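You operate a simulated robot arm through the tools that you are given. There is no shell and no other tool. Be economical: measure what you need, move in short steps, check, and stop when the job is done.

The job below is to be done with a simulated robot arm. You get a single attempt, and the scene is never put back.

TASK
Plug in the wet vacuum and suck up the puddle in the floor bay.
Fine: plug in before you switch on; nozzle back on its stand, then switch off; plug stays in, drain valve shut. Set down upright: vacuum nozzle.
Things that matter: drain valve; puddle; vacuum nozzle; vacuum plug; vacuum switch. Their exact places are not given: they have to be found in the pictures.

The check looks at the end state, three seconds after you hand in, the way a careful person would. Anything else that was tipped, shoved, dropped, spilled or broken makes it a failure.

THE ROBOT
A 7-joint arm with a two-finger parallel gripper on a trunk, on a base that drives. Base frame: it is fixed to the floor where the robot stands at the start and does not move with it; the origin is under the middle of the robot, x ahead of it, y to its left, z up. Readings come in m, degrees, newtons and seconds.
With the tool pointing down near the work surface it reaches from about 0.2 to 0.56 m from the robot's upright axis, wherever it stands. Its first joint turns from -166.0 to 166.0 degrees. Places, roughly: drain valve [0.5, 0, 0.2]; puddle [0.8, -1.1, 0.4]; vacuum plug [0.8, 0, 0.8]; vacuum switch [0.7, -0.1, 0.5]. Payload 3.91 kg.
The tool frame sits at the grasp point between the pads (the TCP): z along the fingers, y along the line on which they close. The tips reach 0.03 m beyond it. Largest opening 0.11 m; finger width 0.02, thickness 0.01; the body of the gripper, 0.048 by 0.112 m, starts 0.055 m behind the TCP.
Orientation is told as [roll, pitch, yaw] about the base's x, y, z axes, in that order, counted from this pose: with the fingers straight down and closing along the base's y, the tool's x points along the base's -x, its y along +y and its z along -z.

THE INTERFACE
- The arm moves only by the tool jog_arm. Its argument "moves" is a list of rows, each a list of 7 numbers: the shift along the base's x, y, z in m, then the turn, a rotation vector about the base's x, y, z in rad, then the gripper command, from -1 (fully open) to 1 (shut), values between in proportion. In form: [[tx, ty, tz, wx, wy, wz, grip], ...]. A call has 1 to 12 rows; each row is the pose to reach, as a shift and turn from the pose commanded when the call began. A row lasts 0.2 s, in which the tool goes at most 0.05 m and 8.6 degrees; a call with a longer step from one row to the next is refused whole, and so is a gripper value outside its range. A pose out of reach is approached as far as the arm can. The call stops where the force on the tool passes 50 N (or 10 N more than at its start, if that is more) or the arm is blocked; 0.2 s more then pass. Each finger travels about 0.153 m/s and halts on what it meets, pressing with about 42 N; the grip force reading is that of the motor and also rises with nothing between the fingers. The clock runs only during rows and for 0.2 s after the last one: add rows that repeat a pose to give the fingers time. The reply holds the time, the measured pose of the TCP, the force on the tool along the base axes, the opening and the grip force, in the units named above and with some noise, with the torque about the TCP (base axes, N m) and any sound that the robot's microphone picked up.
- Cameras (640 x 400 px; columns grow to the right, rows downward): "scene" is now at [-0.0018, 0.1297, 1.5352]; the picture's right is [-0.25, -0.97, 0.00], its down [-0.76, 0.19, -0.62] and it looks along [0.60, -0.15, -0.79] (base axes); focal length 265 px, centre (320, 200). "wrist" rides on the gripper at [0.077, 0.007, -0.114] in the tool frame; the picture's right is [-0.09, 1.00, 0.00], its down [-0.80, -0.07, -0.59] and it looks along [-0.59, -0.05, 0.80] (tool axes); focal length 270 px, centre (320, 200).
- snapshot(camera): a new picture of that camera. It takes no simulated time.
- move_column(by): slides the trunk up (or, below 0, down) by that many m; the arm and the scene camera ride with it, the base frame stays. It gives what a move gives, with no picture.
- base_move(legs): drives the robot by 1 to 6 legs, each [ahead, turn to the left] in m and degrees, along the robot's own axes; the way and the turn of a leg run together, so that a leg with both is an arc; at most 1.5 m and 180 degrees a leg. The arm and the cameras ride along, it lands a little off, and it stops where it bumps. It gives what a move gives.
- head_to(pan, tilt): turns the head with the scene camera to pan (to the left, within 155 degrees either way) and tilt (down, from -29 to 69), counted from straight ahead of the robot. It gives what a move gives.
- measure_at(camera, pixels): there is no depth. For up to 12 entries [column, row, z] of the newest picture of that camera ("zoom" is the newest enlarged one), the place [x, y] in the base frame at which the ray of that pixel passes the height z, good to about 0.002 m. It takes no simulated time.
- inspect(camera, box): a new picture of the part [left, top, right, bottom] of that camera's present view, enlarged. It takes no simulated time.
- job_done(): hands the job in; it is judged then, once.

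Work in short steps. Measure before you move; look again where a grasp or a placing could have gone wrong, and mend it. You have 80 turns and 68 pictures in all, those below and enlarged ones among them. Open the gripper and draw the arm clear of the work before you hand the job in, unless the task says otherwise; then end with one line.

The tools are called after ">>>" as name(argument=value, ...) on one line, values as JSON. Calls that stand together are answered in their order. jog_arm: Moves the arm, as the interface text tells. Its arguments: {"type":"object","properties":{"moves":{"type":"array","items":{"type":"array","items":{"type":"number"}}}},"required":["moves"]} The other tools are called the same way: move_column (by) slides the trunk up or down; base_move (legs) drives the base; head_to (pan, tilt) turns the head that bears the scene camera; snapshot (camera) takes a picture; measure_at (camera, pixels) gives the place at which the rays of pixels pass given heights; inspect (camera, box) takes an enlarged picture of a part of a camera's view; job_done () hands the job in.

At the start:

```text
t: 0.0
position: [0.487, 0.01, 1.0368]
tool_rot: [0.0, 0.0, 0.0]
contact_force: [0.0, -0.3, 0.2]
wrist_torque: [-0.01, -0.01, 0.0]
width: 0.1102
gripper_force: 0.1
trunk travel left (down, up): [-0.525, 0.085]
robot x, y, heading: [0.0008, -0.0007, -0.1]
head pan, tilt: [-14.3, 51.9]
```

scene: 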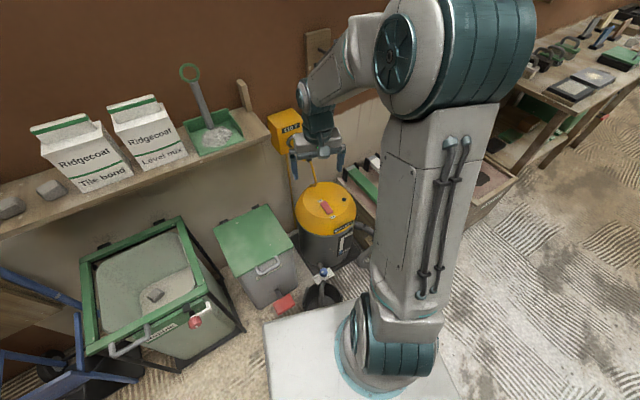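
wrist: 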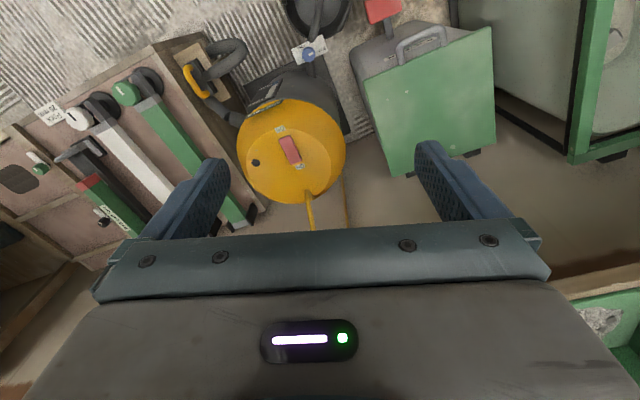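

The yellow vacuum is at about (325,210) in the scene, with a switch on its lid. I take enlarged views of it and look around for the puddle on the right.

>>> inspect(camera="scene", box=[250, 90, 410, 310])

>>> inspect(camera="wrist", box=[0, 0, 400, 250])

>>> head_to(pan=-55, tilt=45)

>>> snapshot(camera="scene")

```text
1.82 times, centred on (330, 200) of scene
```

zoom: 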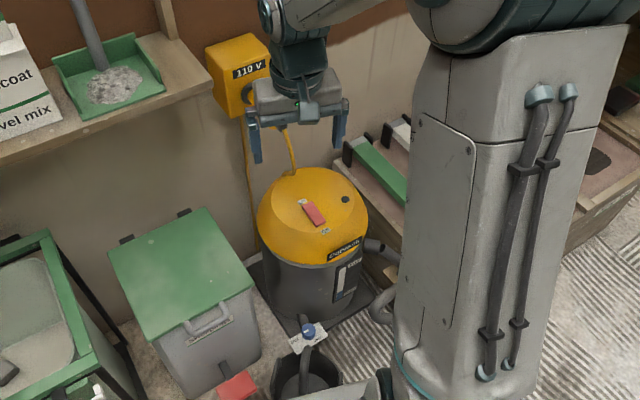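

```text
1.60 times, centred on (200, 125) of wrist
```

zoom: 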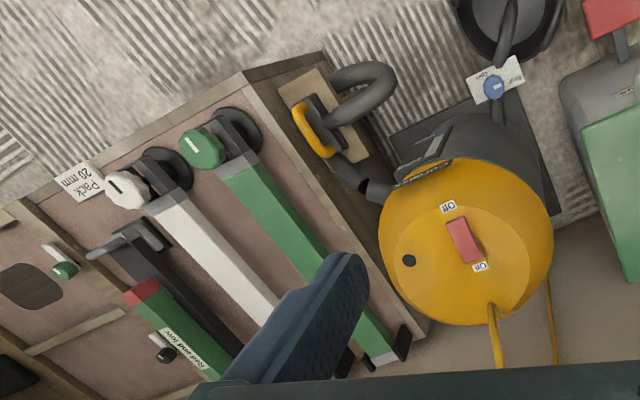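

```text
t: 1.1
position: [0.487, 0.0105, 1.0353]
tool_rot: [0.0, 0.0, 0.1]
contact_force: [-0.5, 0.8, -0.1]
wrist_torque: [0.01, 0.03, 0.0]
width: 0.1101
gripper_force: 0.2
trunk travel left (down, up): [-0.525, 0.085]
robot x, y, heading: [-0.0002, -0.0038, -0.1]
head pan, tilt: [-55.0, 45.0]
```

```text
63 pictures are left
```

scene: 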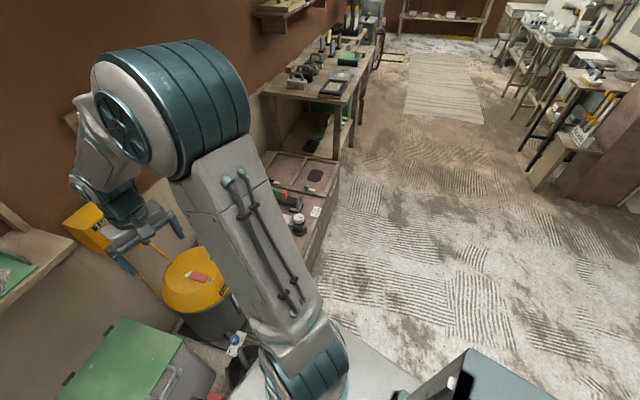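

The plug and 110 V socket lie behind the gripper, so I draw the hand back and tilt it up to see the wall with the wrist camera.

>>> jog_arm(moves=[[-0.02, 0, 0, 0, -0.14, 0, -1], [-0.04, 0, 0, 0, -0.28, 0, -1], [-0.06, 0, 0, 0, -0.42, 0, -1], [-0.08, 0, 0, 0, -0.56, 0, -1], [-0.1, 0, 0, 0, -0.7, 0, -1], [-0.12, 0, 0, 0, -0.84, 0, -1], [-0.14, 0, 0, 0, -0.98, 0, -1]])

>>> snapshot(camera="wrist")

```text
t: 2.7
position: [0.468, 0.0265, 1.118]
tool_rot: [-0.2, -56.3, 0.1]
contact_force: [-0.2, -0.2, 0.0]
wrist_torque: [-0.02, -0.03, 0.01]
width: 0.1101
gripper_force: 0.0
out of reach, approached as far as the arm can: row 4, 5, 6, 7
trunk travel left (down, up): [-0.525, 0.085]
robot x, y, heading: [0.0027, -0.0005, -0.2]
head pan, tilt: [-55.0, 45.0]
```

```text
62 pictures are left
```

wrist: 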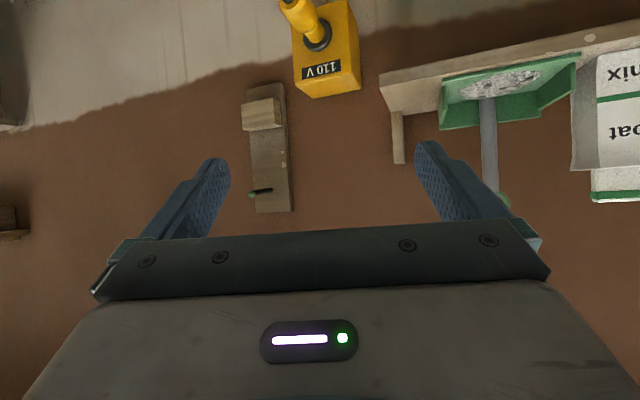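

The picture is upside-down here. I see the yellow 110 V box with a plug-like piece at (305,20); I tilt back somewhat to see the plug fully.

>>> jog_arm(moves=[[0, 0, 0, 0, 0.14, 0, -1], [0, 0, 0, 0, 0.28, 0, -1], [0, 0, 0, 0, 0.42, 0, -1]])

>>> inspect(camera="wrist", box=[200, 0, 440, 150])

>>> snapshot(camera="wrist")

```text
t: 3.5
position: [0.4697, 0.0271, 1.1197]
tool_rot: [0.0, -32.0, 0.0]
contact_force: [-0.2, 0.0, 0.0]
wrist_torque: [-0.01, -0.01, -0.02]
width: 0.1099
gripper_force: 0.0
trunk travel left (down, up): [-0.525, 0.085]
robot x, y, heading: [-0.0009, -0.0024, -0.0]
head pan, tilt: [-55.0, 45.0]
```

```text
2.67 times, centred on (320, 75) of wrist
```

zoom: 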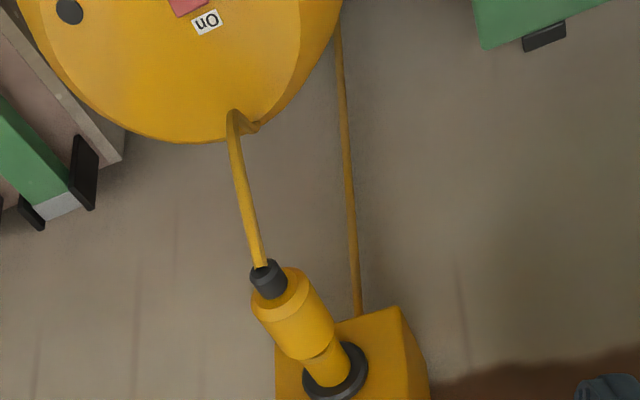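

```text
60 pictures are left
```

wrist: 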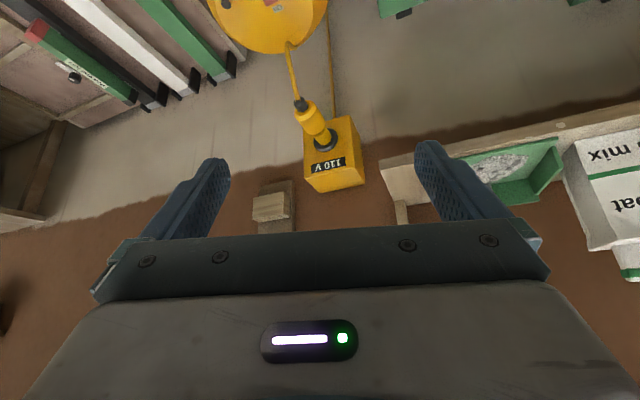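

The plug at wrist (310,115) seems to sit in or near the box's socket, maybe not pushed home. I check it from the scene camera.

>>> head_to(pan=-8, tilt=45)

>>> snapshot(camera="scene")

```text
t: 4.6
position: [0.4691, 0.0272, 1.1204]
tool_rot: [0.0, -32.1, 0.0]
contact_force: [0.7, 0.3, -0.5]
wrist_torque: [0.0, -0.01, 0.0]
width: 0.11
gripper_force: 0.0
trunk travel left (down, up): [-0.525, 0.085]
robot x, y, heading: [-0.0024, -0.0013, -0.3]
head pan, tilt: [-8.0, 45.0]
```

```text
59 pictures are left
```

scene: 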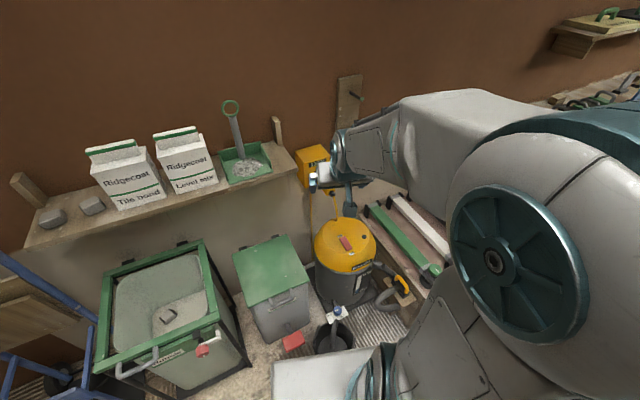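

I record rays from here, then shift the hand left and lower for a second view to triangulate.

>>> measure_at(camera="wrist", pixels=[[299, 102, 0.75], [299, 102, 0.85], [325, 140, 0.75], [325, 140, 0.85], [363, 184, 0.85], [313, 192, 0.85]])

>>> jog_arm(moves=[[-0.01, 0.04, -0.03, 0, 0, 0, -1], [-0.02, 0.08, -0.06, 0, 0, 0, -1], [-0.03, 0.12, -0.09, 0, 0, -0.1, -1], [-0.04, 0.15, -0.12, 0, 0, -0.2, -1], [-0.05, 0.17, -0.15, 0, 0, -0.3, -1], [-0.06, 0.18, -0.18, 0, 0, -0.4, -1]])

>>> snapshot(camera="wrist")

```text
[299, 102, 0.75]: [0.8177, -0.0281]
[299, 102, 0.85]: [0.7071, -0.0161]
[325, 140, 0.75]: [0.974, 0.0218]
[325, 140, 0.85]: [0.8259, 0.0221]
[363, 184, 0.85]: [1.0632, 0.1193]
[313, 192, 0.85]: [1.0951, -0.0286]
```

```text
refused: row 1 steps farther than a row can; nothing moved
```

```text
58 pictures are left
```

wrist: 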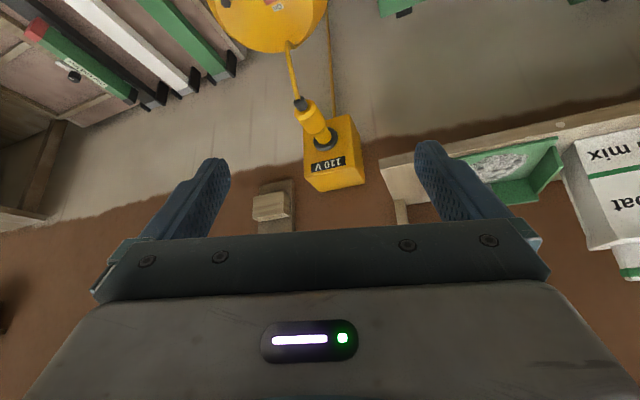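

The first step was slightly too long; I repeat with smaller steps.

>>> jog_arm(moves=[[-0.01, 0.035, -0.025, 0, 0, 0, -1], [-0.02, 0.07, -0.05, 0, 0, -0.1, -1], [-0.03, 0.1, -0.08, 0, 0, -0.2, -1], [-0.04, 0.13, -0.11, 0, 0, -0.3, -1], [-0.05, 0.16, -0.14, 0, 0, -0.4, -1], [-0.06, 0.18, -0.18, 0, 0, -0.5, -1]])

>>> snapshot(camera="wrist")

```text
t: 6.0
position: [0.4132, 0.2048, 0.9458]
tool_rot: [-0.1, -32.2, -28.5]
contact_force: [1.2, 0.8, 0.2]
wrist_torque: [0.01, -0.03, 0.0]
width: 0.1099
gripper_force: 0.0
trunk travel left (down, up): [-0.525, 0.085]
robot x, y, heading: [0.0041, -0.0012, 0.0]
head pan, tilt: [-8.0, 45.0]
```

```text
57 pictures are left
```

wrist: 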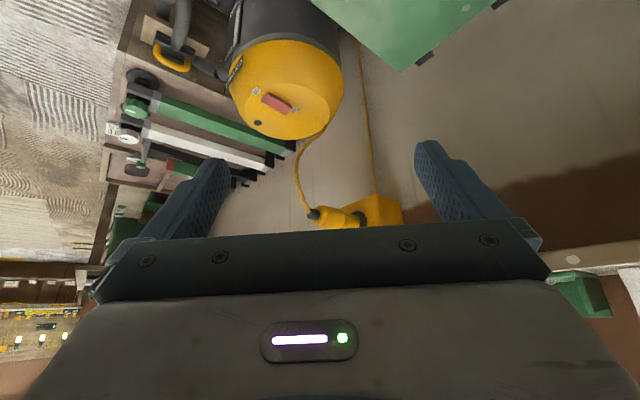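

From here the plug is seen side-on at (340,217). I zoom and measure rays.

>>> inspect(camera="wrist", box=[260, 130, 440, 230])

>>> inspect(camera="wrist", box=[100, 0, 350, 190])

>>> measure_at(camera="wrist", pixels=[[313, 214, 0.75], [313, 214, 0.85], [362, 217, 0.75], [362, 217, 0.85]])

```text
3.56 times, centred on (350, 180) of wrist
```

zoom: 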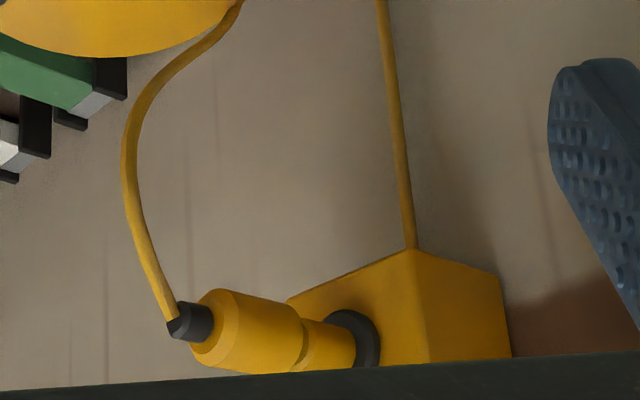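

```text
2.11 times, centred on (225, 95) of wrist
```

zoom: 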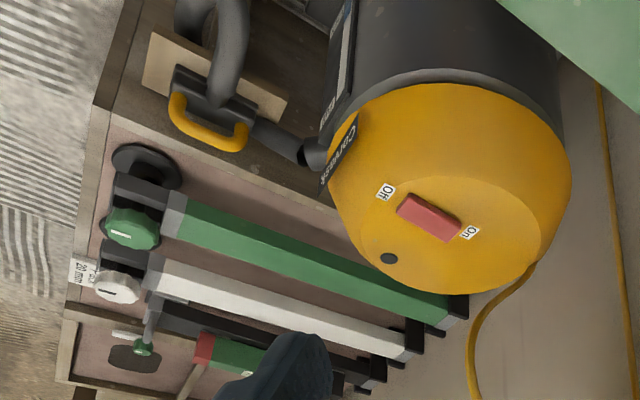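

```text
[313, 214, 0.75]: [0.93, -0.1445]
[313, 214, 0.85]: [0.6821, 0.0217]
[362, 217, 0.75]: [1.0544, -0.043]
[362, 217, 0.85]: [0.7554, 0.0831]
```

Triangulating gives plug back end ≈ (0.738,-0.019,0.825) and socket ring ≈ (0.90,0.022,0.80). I look from above for the axis of plug versus socket.

>>> jog_arm(moves=[[0.02, -0.03, 0.03, 0, 0, 0.1, -1], [0.04, -0.06, 0.06, 0, 0, 0.2, -1], [0.06, -0.09, 0.09, 0, 0, 0.3, -1], [0.08, -0.12, 0.12, 0, 0, 0.4, -1], [0.1, -0.15, 0.14, 0, 0, 0.5, -1], [0.12, -0.18, 0.15, 0, 0.1, 0.5, -1], [0.14, -0.19, 0.15, 0, 0.2, 0.5, -1], [0.16, -0.19, 0.15, 0, 0.3, 0.5, -1], [0.18, -0.19, 0.15, 0, 0.4, 0.5, -1], [0.19, -0.19, 0.15, 0, 0.5, 0.5, -1]])

>>> snapshot(camera="wrist")

```text
t: 8.2
position: [0.6008, 0.0156, 1.0896]
tool_rot: [-6.7, -4.3, 2.9]
contact_force: [0.5, -0.7, 0.4]
wrist_torque: [0.0, -0.01, -0.04]
width: 0.11
gripper_force: 0.0
trunk travel left (down, up): [-0.525, 0.085]
robot x, y, heading: [0.002, -0.0033, 0.0]
head pan, tilt: [-8.0, 45.0]
```

```text
54 pictures are left
```

wrist: 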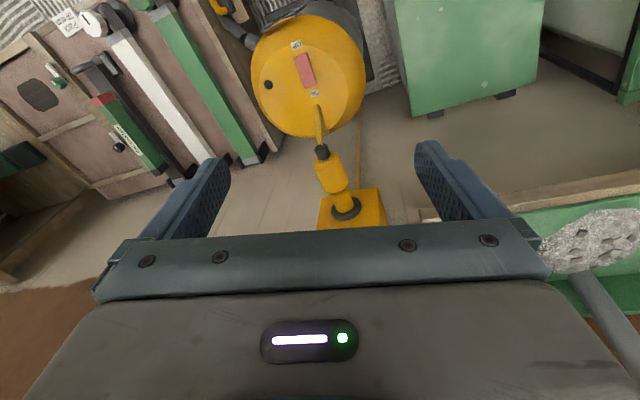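

The plug runs from (322,152) to the ring (345,207) here; zoom and measure again.

>>> inspect(camera="wrist", box=[260, 120, 420, 240])

>>> measure_at(camera="wrist", pixels=[[322, 152, 0.8], [322, 152, 0.83], [345, 207, 0.78], [345, 207, 0.83], [318, 198, 0.8], [318, 228, 0.8], [382, 190, 0.8], [388, 226, 0.8]])

```text
3.33 times, centred on (340, 180) of wrist
```

zoom: 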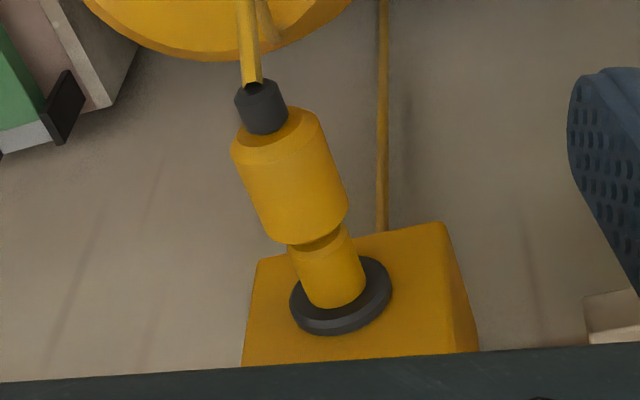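

```text
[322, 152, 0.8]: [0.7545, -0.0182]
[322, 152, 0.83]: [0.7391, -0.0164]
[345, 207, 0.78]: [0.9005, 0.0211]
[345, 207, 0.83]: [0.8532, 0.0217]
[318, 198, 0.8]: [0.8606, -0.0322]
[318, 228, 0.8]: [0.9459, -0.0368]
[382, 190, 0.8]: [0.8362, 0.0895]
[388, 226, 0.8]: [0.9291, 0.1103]
```

The plug body is about 5 cm thick with axis heading (+x, slightly +y) into the ring. I level the tool orientation, then pitch to -45° for a forward-down grasp.

>>> jog_arm(moves=[[-0.01, -0.005, 0, 0.117, 0.075, -0.05, -1], [-0.02, -0.01, 0, 0.117, 0.075, -0.05, -1]])

>>> jog_arm(moves=[[0, 0, 0, 0, -0.14, 0, -1], [0, 0, 0, 0, -0.28, 0, -1], [0, 0, 0, 0, -0.42, 0, -1], [0, 0, 0, 0, -0.56, 0, -1], [0, 0, 0, 0, -0.7, 0, -1], [0.0, 0, 0, 0, -0.785, 0, -1]])

>>> jog_arm(moves=[[0, -0.02, 0, 0, 0, 0.14, -1], [0, -0.04, 0, 0, 0, 0.28, -1], [0, -0.06, 0, 0, 0, 0.31, -1], [0.02, -0.06, -0.04, 0, 0, 0.31, -1], [0.04, -0.06, -0.08, 0, 0, 0.31, -1], [0.06, -0.06, -0.1, 0, 0, 0.31, -1]])

>>> snapshot(camera="wrist")

```text
t: 8.8
position: [0.5801, 0.0066, 1.0906]
tool_rot: [0.3, -0.3, -0.4]
contact_force: [0.9, -0.5, -0.5]
wrist_torque: [0.01, 0.03, 0.06]
width: 0.1103
gripper_force: 0.1
trunk travel left (down, up): [-0.525, 0.085]
robot x, y, heading: [0.0026, -0.0046, 0.1]
head pan, tilt: [-8.0, 45.0]
```

```text
t: 10.2
position: [0.5814, 0.0065, 1.092]
tool_rot: [0.5, -45.3, -0.5]
contact_force: [0.4, 0.2, 0.1]
wrist_torque: [0.01, 0.01, 0.01]
width: 0.1102
gripper_force: 0.1
trunk travel left (down, up): [-0.525, 0.085]
robot x, y, heading: [0.0047, -0.0049, -0.1]
head pan, tilt: [-8.0, 45.0]
```

```text
t: 11.6
position: [0.6384, -0.055, 0.9892]
tool_rot: [0.3, -45.3, 17.3]
contact_force: [0.7, 1.1, 0.0]
wrist_torque: [-0.01, -0.04, -0.02]
width: 0.1101
gripper_force: 0.0
out of reach, approached as far as the arm can: row 1
trunk travel left (down, up): [-0.525, 0.085]
robot x, y, heading: [0.0009, -0.0003, -0.2]
head pan, tilt: [-8.0, 45.0]
```

```text
52 pictures are left
```

wrist: 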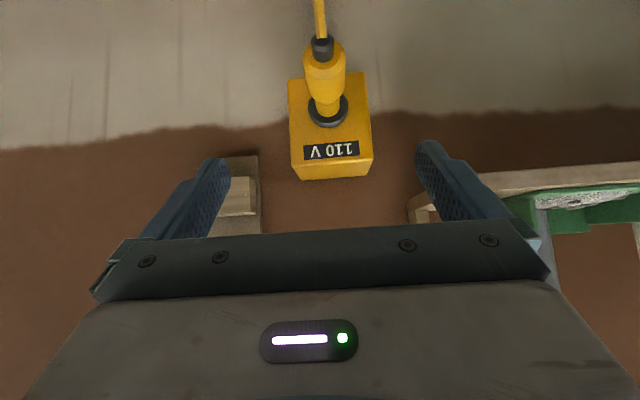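

The box is now square to the view, so yaw 17° matches the socket. I zoom in and measure.

>>> inspect(camera="wrist", box=[260, 20, 400, 190])

>>> measure_at(camera="wrist", pixels=[[322, 45, 0.8], [322, 45, 0.85], [329, 110, 0.8], [329, 110, 0.85], [325, 62, 0.8], [325, 62, 0.85], [293, 178, 0.9], [371, 176, 0.9]])

```text
2.35 times, centred on (330, 105) of wrist
```

zoom: 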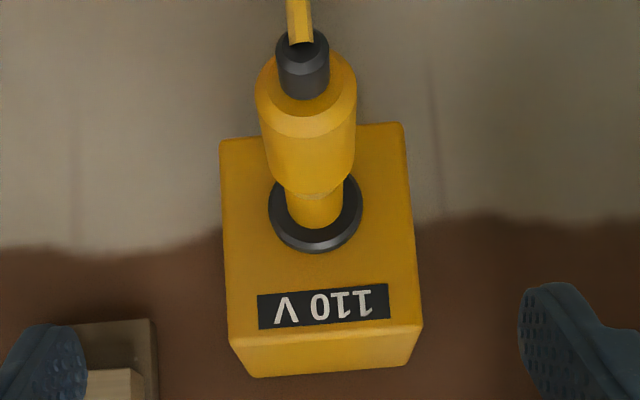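

```text
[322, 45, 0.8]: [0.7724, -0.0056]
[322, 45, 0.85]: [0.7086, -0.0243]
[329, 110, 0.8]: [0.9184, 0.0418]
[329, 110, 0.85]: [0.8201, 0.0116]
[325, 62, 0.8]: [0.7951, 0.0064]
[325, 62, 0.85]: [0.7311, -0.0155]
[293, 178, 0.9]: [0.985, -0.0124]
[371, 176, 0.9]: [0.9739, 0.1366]
```

Ring ≈ (0.851,0.021,0.834), plug rear ≈ (0.742,-0.014,0.824); body centre ≈ (0.775,-0.003,0.828). I approach a point 8 cm back along the tool axis and check.

>>> jog_arm(moves=[[0.025, 0.01, -0.035, 0, 0, 0, -1], [0.05, 0.022, -0.07, 0, 0, 0, -1], [0.083, 0.035, -0.104, 0, 0, 0, -1], [0.083, 0.035, -0.104, 0, 0, 0, -1]])

>>> snapshot(camera="wrist")

```text
t: 12.6
position: [0.722, -0.022, 0.8836]
tool_rot: [0.4, -45.2, 17.2]
contact_force: [0.3, -0.1, 0.2]
wrist_torque: [0.01, -0.03, 0.01]
width: 0.11
gripper_force: 0.0
trunk travel left (down, up): [-0.525, 0.085]
robot x, y, heading: [0.0011, -0.0007, -0.1]
head pan, tilt: [-8.0, 45.0]
```

```text
50 pictures are left
```

wrist: 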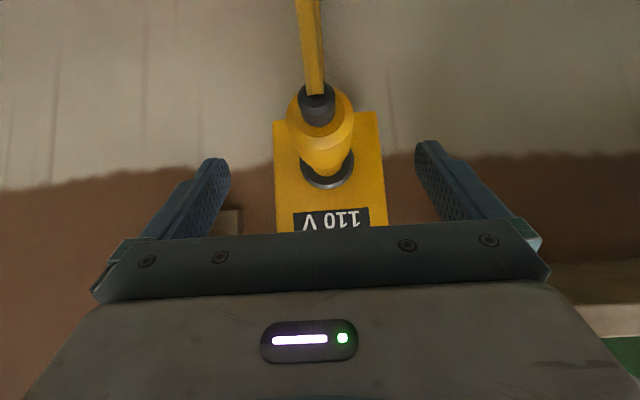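

Aligned and centred. I advance the remaining 8 cm and close on the plug.

>>> jog_arm(moves=[[0.027, 0.008, -0.028, 0, 0, 0, -1], [0.053, 0.018, -0.056, 0, 0, 0, -1], [0.053, 0.018, -0.056, 0, 0, 0, -1], [0.053, 0.018, -0.056, 0, 0, 0, 1], [0.053, 0.018, -0.056, 0, 0, 0, 1], [0.053, 0.018, -0.056, 0, 0, 0, 1]])

>>> snapshot(camera="wrist")

```text
t: 14.0
position: [0.7782, -0.0032, 0.8294]
tool_rot: [0.4, -45.3, 17.2]
contact_force: [5.8, -9.0, -2.4]
wrist_torque: [-0.17, -0.1, 0.74]
width: 0.0455
gripper_force: 45.0
trunk travel left (down, up): [-0.525, 0.085]
robot x, y, heading: [-0.0028, -0.0038, -0.1]
head pan, tilt: [-8.0, 45.0]
```

```text
49 pictures are left
```

wrist: 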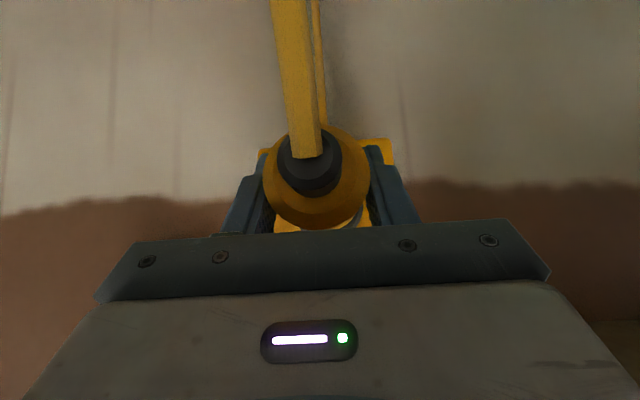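

Gripped (width 0.0455). Now I push along the socket axis (0.956, 0.293, 0) in small steps.

>>> jog_arm(moves=[[0.005, 0.0015, 0, 0, 0, 0, 1], [0.01, 0.003, 0, 0, 0, 0, 1], [0.014, 0.0044, 0, 0, 0, 0, 1], [0.019, 0.006, 0, 0, 0, 0, 1], [0.024, 0.0074, 0, 0, 0, 0, 1], [0.029, 0.009, 0, 0, 0, 0, 1]])

>>> snapshot(camera="wrist")

```text
t: 15.4
position: [0.8067, 0.0063, 0.83]
tool_rot: [0.6, -45.0, 17.2]
contact_force: [3.1, -9.6, -14.2]
wrist_torque: [0.2, -0.28, 0.7]
width: 0.0454
gripper_force: 45.2
trunk travel left (down, up): [-0.525, 0.085]
robot x, y, heading: [-0.0003, -0.0011, 0.0]
head pan, tilt: [-8.0, 45.0]
```

```text
48 pictures are left
```

wrist: 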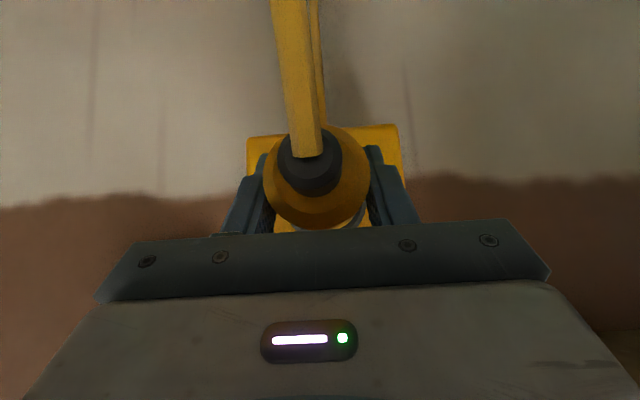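

It slid 3 cm without real resistance. I continue pushing until it stops.

>>> jog_arm(moves=[[0.004, 0.0012, 0, 0, 0, 0, 1], [0.008, 0.0024, 0, 0, 0, 0, 1], [0.012, 0.0036, 0, 0, 0, 0, 1], [0.016, 0.0049, 0, 0, 0, 0, 1], [0.02, 0.006, 0, 0, 0, 0, 1]])

>>> snapshot(camera="wrist")

```text
t: 16.6
position: [0.8215, 0.012, 0.8288]
tool_rot: [0.7, -44.8, 17.1]
contact_force: [-32.4, -10.5, -10.5]
wrist_torque: [0.04, 0.16, 0.84]
width: 0.0452
gripper_force: 45.0
trunk travel left (down, up): [-0.525, 0.085]
robot x, y, heading: [-0.0014, -0.0054, -0.1]
head pan, tilt: [-8.0, 45.0]
```

```text
47 pictures are left
```

wrist: 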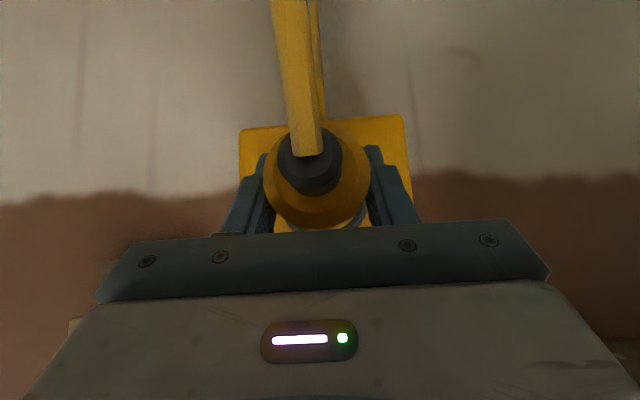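

Resistance reached 32 N. I release, back off along the tool axis and look whether the plug is seated.

>>> jog_arm(moves=[[0, 0, 0, 0, 0, 0, -1], [0, 0, 0, 0, 0, 0, -1], [0, 0, 0, 0, 0, 0, -1], [-0.025, -0.008, 0.027, 0, 0, 0, -1], [-0.055, -0.017, 0.057, 0, 0, 0, -1], [-0.085, -0.026, 0.087, 0, 0, 0, -1], [-0.115, -0.035, 0.117, 0, 0, 0, -1], [-0.135, -0.042, 0.137, 0, 0, 0, -1], [-0.155, -0.05, 0.157, 0, 0, 0, -1]])

>>> inspect(camera="wrist", box=[240, 0, 420, 220])

```text
t: 18.6
position: [0.6698, -0.0374, 0.9885]
tool_rot: [0.5, -45.2, 17.3]
contact_force: [-0.8, 0.0, -0.3]
wrist_torque: [-0.06, 0.01, 0.0]
width: 0.11
gripper_force: 0.0
trunk travel left (down, up): [-0.525, 0.085]
robot x, y, heading: [-0.0008, -0.0015, -0.2]
head pan, tilt: [-8.0, 45.0]
```

```text
1.82 times, centred on (330, 110) of wrist
```

zoom: 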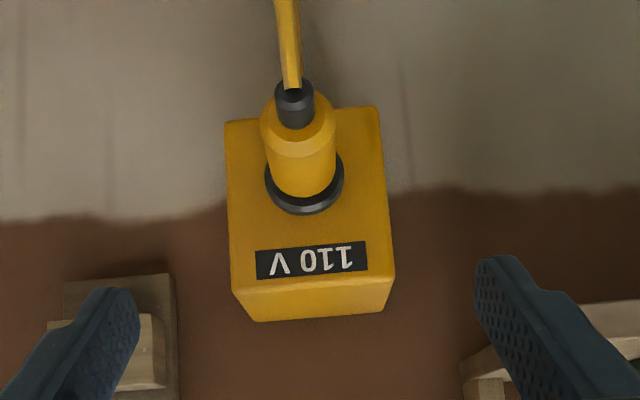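

The narrow sleeve has vanished into the socket: seated. Now I look for the puddle and nozzle, panning the head right with arm drawn back.

>>> head_to(pan=-65, tilt=30)

>>> snapshot(camera="scene")

>>> snapshot(camera="wrist")

```text
t: 19.9
position: [0.6703, -0.0368, 0.9874]
tool_rot: [0.5, -45.2, 17.2]
contact_force: [0.7, -0.7, -0.2]
wrist_torque: [0.01, 0.04, -0.02]
width: 0.1101
gripper_force: 0.0
trunk travel left (down, up): [-0.525, 0.085]
robot x, y, heading: [-0.002, -0.0044, -0.0]
head pan, tilt: [-65.0, 30.0]
```

```text
45 pictures are left
```

scene: 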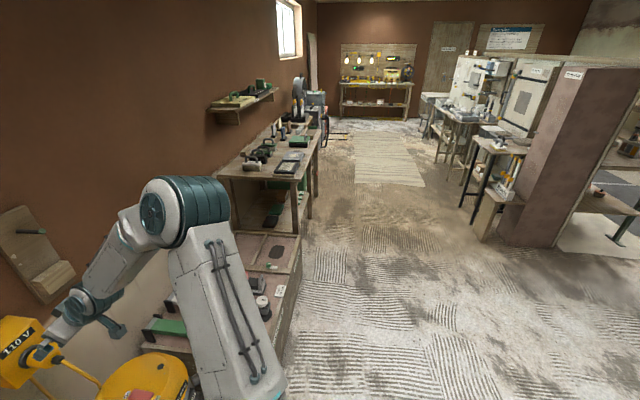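

```text
44 pictures are left
```

wrist: 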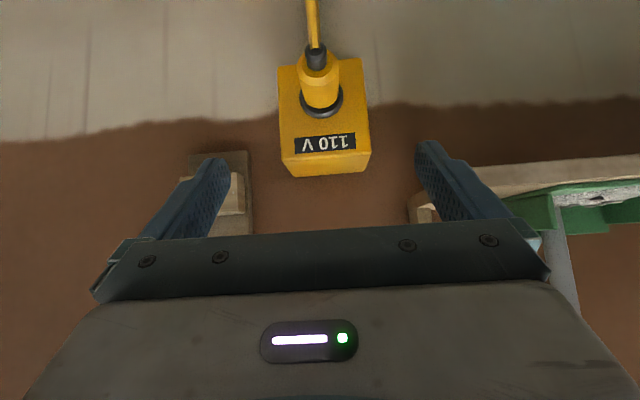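

A dark oval puddle lies in the low pink-floored bay at scene (277,252). I enlarge and measure it.

>>> inspect(camera="scene", box=[190, 210, 320, 340])

>>> measure_at(camera="scene", pixels=[[277, 252, 0.3], [277, 252, 0.4], [268, 252, 0.3], [286, 252, 0.3], [300, 236, 0.3], [247, 233, 0.3], [275, 395, 0.0]])

```text
3.08 times, centred on (255, 275) of scene
```

zoom: 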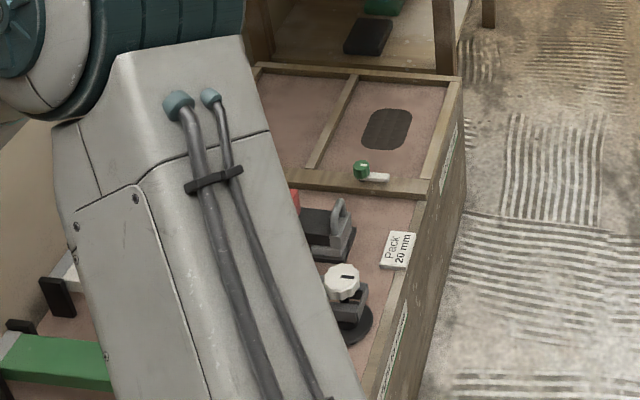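

```text
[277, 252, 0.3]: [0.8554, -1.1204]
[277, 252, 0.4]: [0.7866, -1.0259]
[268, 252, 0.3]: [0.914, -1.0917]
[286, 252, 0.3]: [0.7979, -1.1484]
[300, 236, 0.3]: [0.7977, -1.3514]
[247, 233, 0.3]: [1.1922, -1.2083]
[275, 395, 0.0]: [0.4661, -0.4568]
```

The puddle is ≈ (0.83,-1.1). Now I bring the hand back over the vacuum to see the switch and nozzle.

>>> jog_arm(moves=[[-0.03, 0, 0, 0, 0, -0.14, -1], [-0.06, 0, 0, 0, 0, -0.3, -1], [-0.1, -0.02, 0.0, 0, 0, -0.3, -1], [-0.14, -0.04, 0.0, 0, 0, -0.3, -1], [-0.18, -0.06, 0.0, 0, 0, -0.3, -1]])

>>> jog_arm(moves=[[0, 0, 0, 0, 0.14, 0, -1], [0, 0, 0, 0, 0.28, 0, -1], [0, -0.02, 0, 0, 0.42, 0, -1], [0, -0.04, 0, 0, 0.56, 0, -1], [0, -0.06, 0, 0, 0.7, 0, -1], [0.0, -0.08, 0, 0, 0.785, 0, -1]])

>>> snapshot(camera="wrist")

```text
refused: row 2 steps farther than a row can; nothing moved
```

```text
t: 21.3
position: [0.6715, -0.1169, 0.9852]
tool_rot: [12.7, -1.5, 12.1]
contact_force: [0.1, -0.4, 0.0]
wrist_torque: [0.0, 0.02, 0.03]
width: 0.1096
gripper_force: 0.0
trunk travel left (down, up): [-0.525, 0.085]
robot x, y, heading: [-0.0003, -0.0029, -0.1]
head pan, tilt: [-65.0, 30.0]
```

```text
42 pictures are left
```

wrist: 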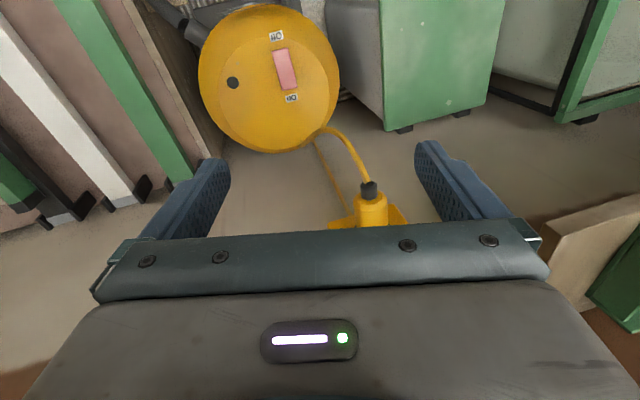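

The hand reached a slightly rolled pose. I straighten it and pull back to x≈0.43 to view the switch and nozzle.

>>> jog_arm(moves=[[-0.03, 0, 0, -0.1, 0.015, -0.09, -1], [-0.06, 0, 0, -0.19, 0.03, -0.19, -1], [-0.1, 0, 0, -0.22, 0.0, -0.21, -1], [-0.14, 0, 0, -0.22, 0.0, -0.21, -1], [-0.18, 0, 0, -0.22, 0.0, -0.21, -1], [-0.22, 0, 0, -0.22, 0.0, -0.21, -1], [-0.25, -0.02, 0, -0.22, 0, -0.21, -1]])

>>> snapshot(camera="wrist")

```text
t: 22.9
position: [0.4209, -0.1372, 0.9873]
tool_rot: [0.2, -0.4, 0.2]
contact_force: [0.2, -0.3, -0.1]
wrist_torque: [-0.04, 0.01, 0.03]
width: 0.1099
gripper_force: 0.0
trunk travel left (down, up): [-0.525, 0.085]
robot x, y, heading: [0.0024, -0.0008, 0.2]
head pan, tilt: [-65.0, 30.0]
```

```text
41 pictures are left
```

wrist: 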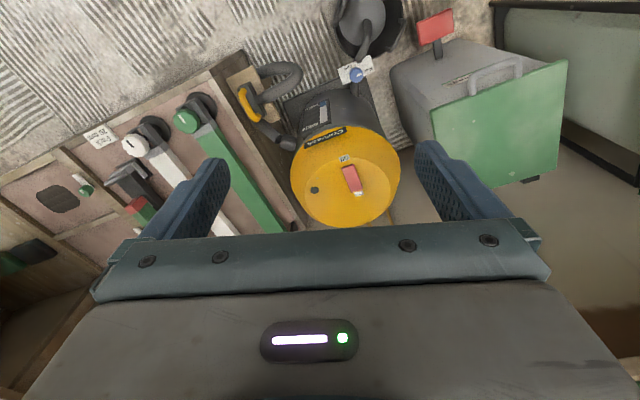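

I enlarge the nozzle area (255,95) and the lid, and measure several points.

>>> inspect(camera="wrist", box=[210, 40, 310, 160])

>>> inspect(camera="wrist", box=[270, 60, 430, 230])

>>> measure_at(camera="wrist", pixels=[[352, 179, 0.5], [352, 179, 0.55], [250, 105, 0.3], [250, 105, 0.4], [57, 199, 0.3], [240, 68, 0.3], [213, 72, 0.3], [356, 74, 0.2]])

```text
3.33 times, centred on (260, 100) of wrist
```

zoom: 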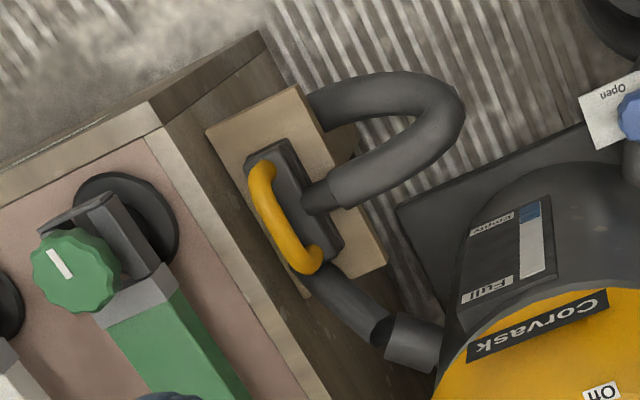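

```text
2.35 times, centred on (350, 145) of wrist
```

zoom: 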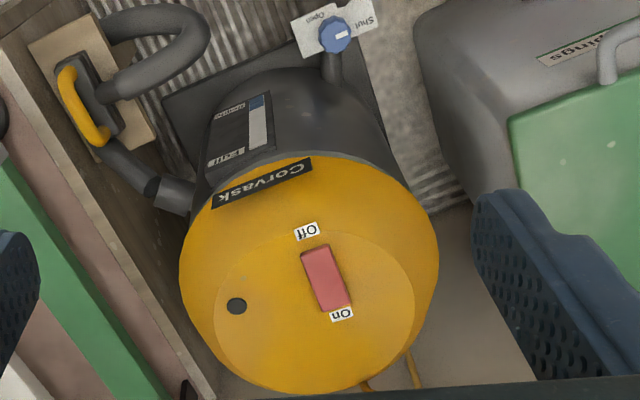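

```text
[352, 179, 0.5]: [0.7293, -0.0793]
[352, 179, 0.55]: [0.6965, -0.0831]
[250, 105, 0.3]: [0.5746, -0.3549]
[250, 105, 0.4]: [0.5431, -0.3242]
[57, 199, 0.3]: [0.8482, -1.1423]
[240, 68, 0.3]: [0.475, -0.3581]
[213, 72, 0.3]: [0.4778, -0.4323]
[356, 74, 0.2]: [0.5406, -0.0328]
```

I zoom closely on the drain valve tag and on the lid switch.

>>> inspect(camera="wrist", box=[330, 50, 386, 96])

>>> inspect(camera="wrist", box=[330, 145, 380, 205])

```text
8.70 times, centred on (358, 73) of wrist
```

zoom: 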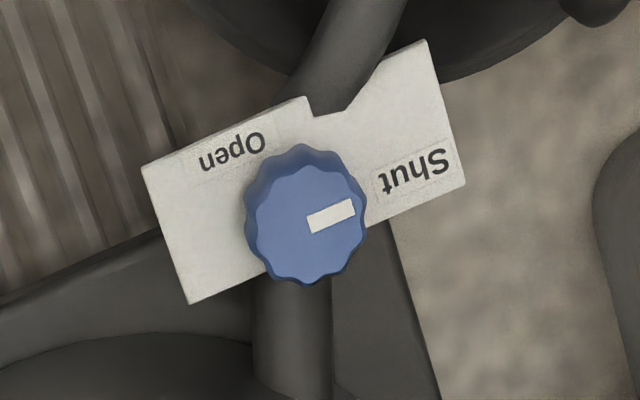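

```text
6.67 times, centred on (355, 175) of wrist
```

zoom: 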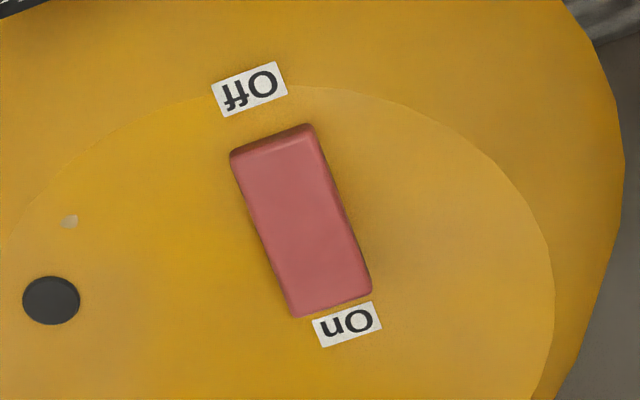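

The valve already points to Shut. I need the lid height, so I take a second, lower view for triangulation, closing the fingers for the press.

>>> measure_at(camera="wrist", pixels=[[358, 188, 0.5], [358, 188, 0.6], [347, 168, 0.5], [347, 168, 0.6], [240, 90, 0.3], [240, 90, 0.4], [257, 118, 0.3], [257, 118, 0.4]])

>>> jog_arm(moves=[[0.02, 0, -0.04, 0, 0, 0, 0], [0.04, 0, -0.08, 0, 0, 0, 0.5], [0.05, 0, -0.12, 0, 0, 0, 1], [0.06, 0, -0.16, 0, 0, 0, 1], [0.07, 0, -0.18, 0, 0, 0, 1]])

>>> snapshot(camera="wrist")

```text
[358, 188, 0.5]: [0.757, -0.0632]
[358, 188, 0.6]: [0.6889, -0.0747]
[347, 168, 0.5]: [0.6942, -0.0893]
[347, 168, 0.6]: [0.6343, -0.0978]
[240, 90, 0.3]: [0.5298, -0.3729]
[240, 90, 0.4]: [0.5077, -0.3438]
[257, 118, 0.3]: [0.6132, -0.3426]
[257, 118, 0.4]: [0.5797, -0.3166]
```

```text
t: 24.1
position: [0.4904, -0.1392, 0.8075]
tool_rot: [0.0, -0.1, 0.2]
contact_force: [1.0, -0.8, 1.0]
wrist_torque: [0.01, 0.03, -0.02]
width: 0.0
gripper_force: 37.4
trunk travel left (down, up): [-0.525, 0.085]
robot x, y, heading: [0.0021, -0.0009, 0.1]
head pan, tilt: [-65.0, 30.0]
```

```text
36 pictures are left
```

wrist: 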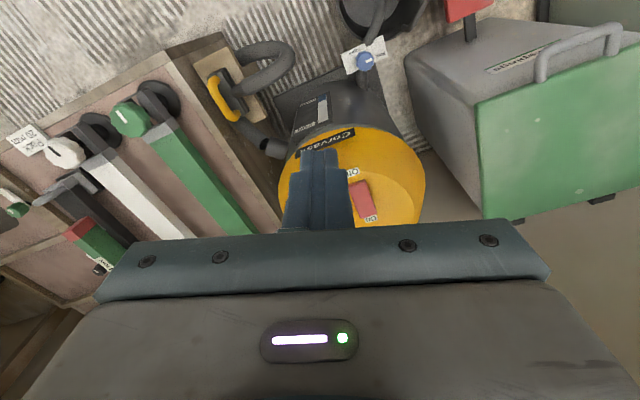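

I measure rocker ends here: Off end (355,186), On end (367,207), plus the nozzle handle ends (212,80) and (232,112).

>>> measure_at(camera="wrist", pixels=[[367, 207, 0.5], [367, 207, 0.6], [355, 186, 0.5], [355, 186, 0.6], [214, 82, 0.3], [214, 82, 0.4], [236, 117, 0.3], [236, 117, 0.4]])

```text
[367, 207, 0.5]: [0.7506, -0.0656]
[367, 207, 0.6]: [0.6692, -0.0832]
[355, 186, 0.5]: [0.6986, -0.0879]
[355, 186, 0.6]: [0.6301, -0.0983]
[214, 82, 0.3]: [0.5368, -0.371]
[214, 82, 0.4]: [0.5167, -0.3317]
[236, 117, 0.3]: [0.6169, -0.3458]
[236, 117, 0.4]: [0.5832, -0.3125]
```

The baseline was too short for height. I take one more view from further forward.

>>> jog_arm(moves=[[0.04, 0, 0.02, 0, 0, 0, 1], [0.08, 0, 0.03, 0, 0, 0, 1], [0.12, 0, 0.03, 0, 0, 0, 1], [0.15, 0, 0.03, 0, 0, 0, 1]])

>>> inspect(camera="wrist", box=[160, 0, 480, 230])

```text
t: 25.1
position: [0.6427, -0.138, 0.8377]
tool_rot: [0.2, -0.3, 0.2]
contact_force: [0.5, 0.0, -0.5]
wrist_torque: [-0.01, 0.03, -0.01]
width: 0.0
gripper_force: 38.0
trunk travel left (down, up): [-0.525, 0.085]
robot x, y, heading: [-0.001, -0.0019, -0.2]
head pan, tilt: [-65.0, 30.0]
```

```text
1.74 times, centred on (320, 115) of wrist
```

zoom: 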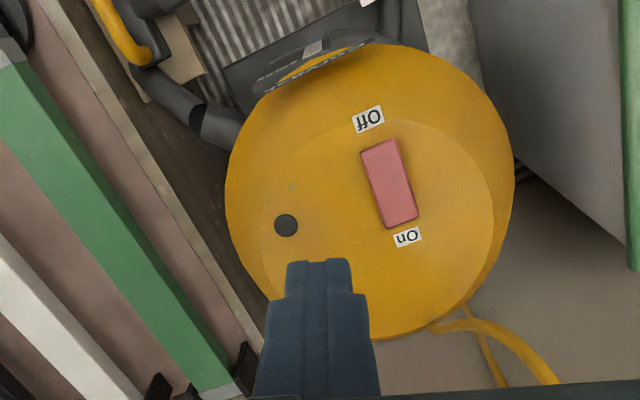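

>>> measure_at(camera="zoom", pixels=[[398, 215, 0.5], [398, 215, 0.6], [382, 152, 0.5], [382, 152, 0.6], [100, 10, 0.3], [100, 10, 0.4], [140, 55, 0.3], [140, 55, 0.4]])

```text
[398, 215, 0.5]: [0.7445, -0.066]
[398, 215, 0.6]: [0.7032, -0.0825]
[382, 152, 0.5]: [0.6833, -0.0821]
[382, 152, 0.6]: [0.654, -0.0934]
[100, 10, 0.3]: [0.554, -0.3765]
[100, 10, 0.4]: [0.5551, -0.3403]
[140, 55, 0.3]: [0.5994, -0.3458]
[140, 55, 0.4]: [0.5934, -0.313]
```

Combined: On end of the rocker ≈ (0.730,-0.072,0.54). I go above (0.722,-0.074) and then descend slowly to press.

>>> jog_arm(moves=[[0.03, 0.025, 0, 0, 0, 0, 1], [0.06, 0.05, 0, 0, 0, 0, 1], [0.079, 0.064, -0.03, 0, 0, 0, 1], [0.079, 0.064, -0.075, 0, 0, 0, 1], [0.079, 0.064, -0.12, 0, 0, 0, 1], [0.079, 0.064, -0.165, 0, 0, 0, 1], [0.079, 0.064, -0.21, 0, 0, 0, 1], [0.079, 0.064, -0.235, 0, 0, 0, 1]])

>>> jog_arm(moves=[[0, 0, -0.005, 0, 0, 0, 1], [0, 0, -0.01, 0, 0, 0, 1], [0, 0, -0.015, 0, 0, 0, 1], [0, 0, -0.02, 0, 0, 0, 1], [0, 0, -0.025, 0, 0, 0, 1], [0, 0, -0.03, 0, 0, 0, 1], [0, 0, -0.035, 0, 0, 0, 1], [0, 0, -0.04, 0, 0, 0, 1]])

```text
t: 26.9
position: [0.723, -0.0736, 0.6045]
tool_rot: [0.1, -0.2, 0.2]
contact_force: [-1.2, 0.7, 0.2]
wrist_torque: [-0.01, 0.02, 0.01]
width: 0.0
gripper_force: 38.1
trunk travel left (down, up): [-0.525, 0.085]
robot x, y, heading: [0.0044, 0.0014, 0.2]
head pan, tilt: [-65.0, 30.0]
```

```text
t: 28.5
position: [0.722, -0.0712, 0.5778]
tool_rot: [-0.1, -0.5, 0.2]
contact_force: [-17.4, 2.2, 29.8]
wrist_torque: [-0.11, 0.67, -0.15]
width: 0.0
gripper_force: 37.5
trunk travel left (down, up): [-0.525, 0.085]
robot x, y, heading: [0.0, -0.0001, -0.3]
head pan, tilt: [-65.0, 30.0]
stopped in row 8: the force on the tool passed its limit (the readings are from after the stop); the commanded pose is now the measured one
```

Contact at tip z≈0.548, but no sound. I rise and look at the rocker.

>>> jog_arm(moves=[[0, 0, 0.04, 0, 0, 0, 1], [-0.02, -0.02, 0.08, 0, 0, 0, 1], [-0.04, -0.04, 0.12, 0, 0, 0, 1], [-0.06, -0.06, 0.15, 0, 0, 0, 1], [-0.08, -0.07, 0.18, 0, 0, 0, 1]])

>>> inspect(camera="wrist", box=[280, 30, 420, 170])

```text
t: 29.7
position: [0.6431, -0.1432, 0.7551]
tool_rot: [0.2, -0.3, 0.1]
contact_force: [0.0, -0.2, -0.1]
wrist_torque: [0.0, -0.01, -0.01]
width: 0.0
gripper_force: 37.8
trunk travel left (down, up): [-0.525, 0.085]
robot x, y, heading: [-0.0025, -0.0025, 0.2]
head pan, tilt: [-65.0, 30.0]
```

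```text
2.86 times, centred on (350, 100) of wrist
```

zoom: 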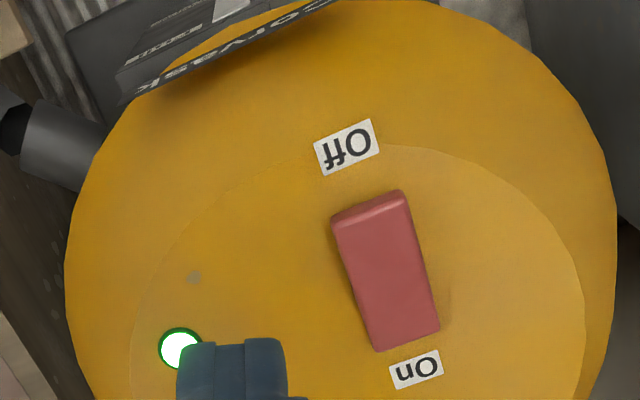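

The green lamp on the lid is lit: the vacuum is powered and on. Next the nozzle, whose handle I put at about (0.56,-0.34,0.355); I move over for a close view.

>>> jog_arm(moves=[[-0.04, -0.02, 0, 0, 0, 0, 0.6], [-0.08, -0.05, 0, 0, 0, 0, 0.2], [-0.11, -0.08, 0, 0, 0, 0, 0], [-0.14, -0.11, -0.02, 0, 0, 0, 0], [-0.16, -0.14, -0.04, 0, 0, 0, 0], [-0.18, -0.17, -0.06, 0, 0, 0, 0], [-0.19, -0.2, -0.08, 0, 0, 0, 0]])

>>> snapshot(camera="wrist")

```text
t: 31.3
position: [0.4502, -0.3413, 0.6734]
tool_rot: [0.2, -0.4, 0.0]
contact_force: [0.2, -0.8, -0.1]
wrist_torque: [0.02, 0.0, 0.0]
width: 0.055
gripper_force: 0.0
trunk travel left (down, up): [-0.525, 0.085]
robot x, y, heading: [0.0012, -0.0041, -0.3]
head pan, tilt: [-65.0, 30.0]
```

```text
33 pictures are left
```

wrist: 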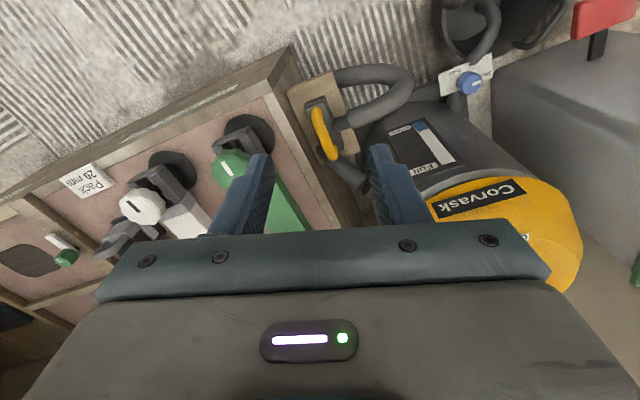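

Zoom on the nozzle from here and measure the handle ends.

>>> inspect(camera="wrist", box=[270, 60, 420, 200])

>>> measure_at(camera="wrist", pixels=[[318, 112, 0.3], [318, 112, 0.4], [333, 153, 0.3], [333, 153, 0.4], [322, 133, 0.3], [322, 133, 0.4], [268, 97, 0.3], [335, 215, 0.3], [298, 112, 0.3]])

```text
2.86 times, centred on (345, 130) of wrist
```

zoom: 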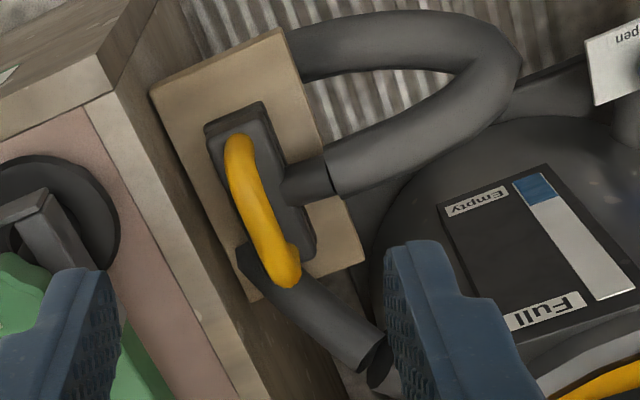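

```text
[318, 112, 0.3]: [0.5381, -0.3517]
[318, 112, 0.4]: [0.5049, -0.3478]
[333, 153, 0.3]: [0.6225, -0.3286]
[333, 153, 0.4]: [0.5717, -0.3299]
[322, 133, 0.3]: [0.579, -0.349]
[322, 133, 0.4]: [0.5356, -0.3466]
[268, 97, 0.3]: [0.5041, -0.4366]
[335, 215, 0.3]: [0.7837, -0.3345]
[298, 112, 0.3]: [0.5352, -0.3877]
```

I need the bench rim height beside the handle for finger clearance. I take a second view from the vacuum side (y≈-0.2) with big sideways parallax.

>>> measure_at(camera="zoom", pixels=[[115, 92, 0.3], [115, 92, 0.4], [240, 390, 0.3], [240, 390, 0.4], [240, 140, 0.3], [240, 140, 0.4], [288, 280, 0.3], [288, 280, 0.4], [152, 92, 0.2], [152, 92, 0.3], [363, 258, 0.2], [363, 258, 0.3]])

>>> jog_arm(moves=[[0, 0.045, 0, 0, 0, 0, 0], [0, 0.09, 0, 0, 0, 0, 0], [0, 0.13, 0, 0, 0, 0, 0], [0.0, 0.17, 0.0, 0, 0, 0, 0], [0.0, 0.2, 0.0, 0, 0, 0, 0]])

>>> inspect(camera="wrist", box=[80, 50, 280, 190])

```text
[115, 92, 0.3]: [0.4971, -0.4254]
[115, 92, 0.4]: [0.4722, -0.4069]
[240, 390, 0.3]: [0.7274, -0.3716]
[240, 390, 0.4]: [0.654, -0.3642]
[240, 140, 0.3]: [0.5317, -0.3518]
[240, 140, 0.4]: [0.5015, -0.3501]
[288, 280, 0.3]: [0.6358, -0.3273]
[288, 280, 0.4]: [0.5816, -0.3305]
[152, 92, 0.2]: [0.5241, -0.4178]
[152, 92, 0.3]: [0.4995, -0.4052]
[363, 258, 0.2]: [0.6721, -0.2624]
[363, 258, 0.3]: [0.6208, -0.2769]
```

```text
t: 32.5
position: [0.4529, -0.1415, 0.6734]
tool_rot: [0.0, -0.4, 0.1]
contact_force: [-0.5, 0.2, -0.1]
wrist_torque: [0.01, -0.02, 0.02]
width: 0.0551
gripper_force: 0.0
trunk travel left (down, up): [-0.525, 0.085]
robot x, y, heading: [-0.0015, -0.0072, 0.0]
head pan, tilt: [-65.0, 30.0]
```

```text
2.86 times, centred on (180, 120) of wrist
```

zoom: 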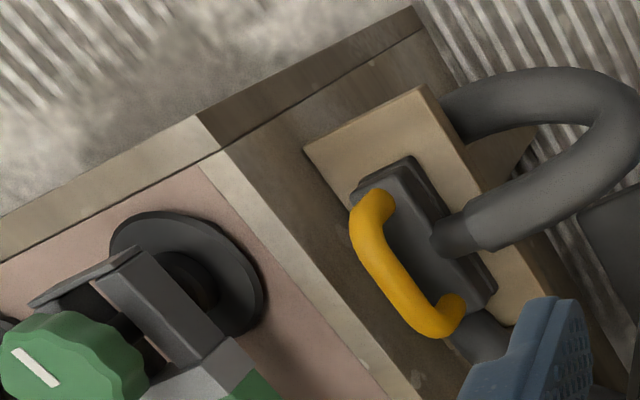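

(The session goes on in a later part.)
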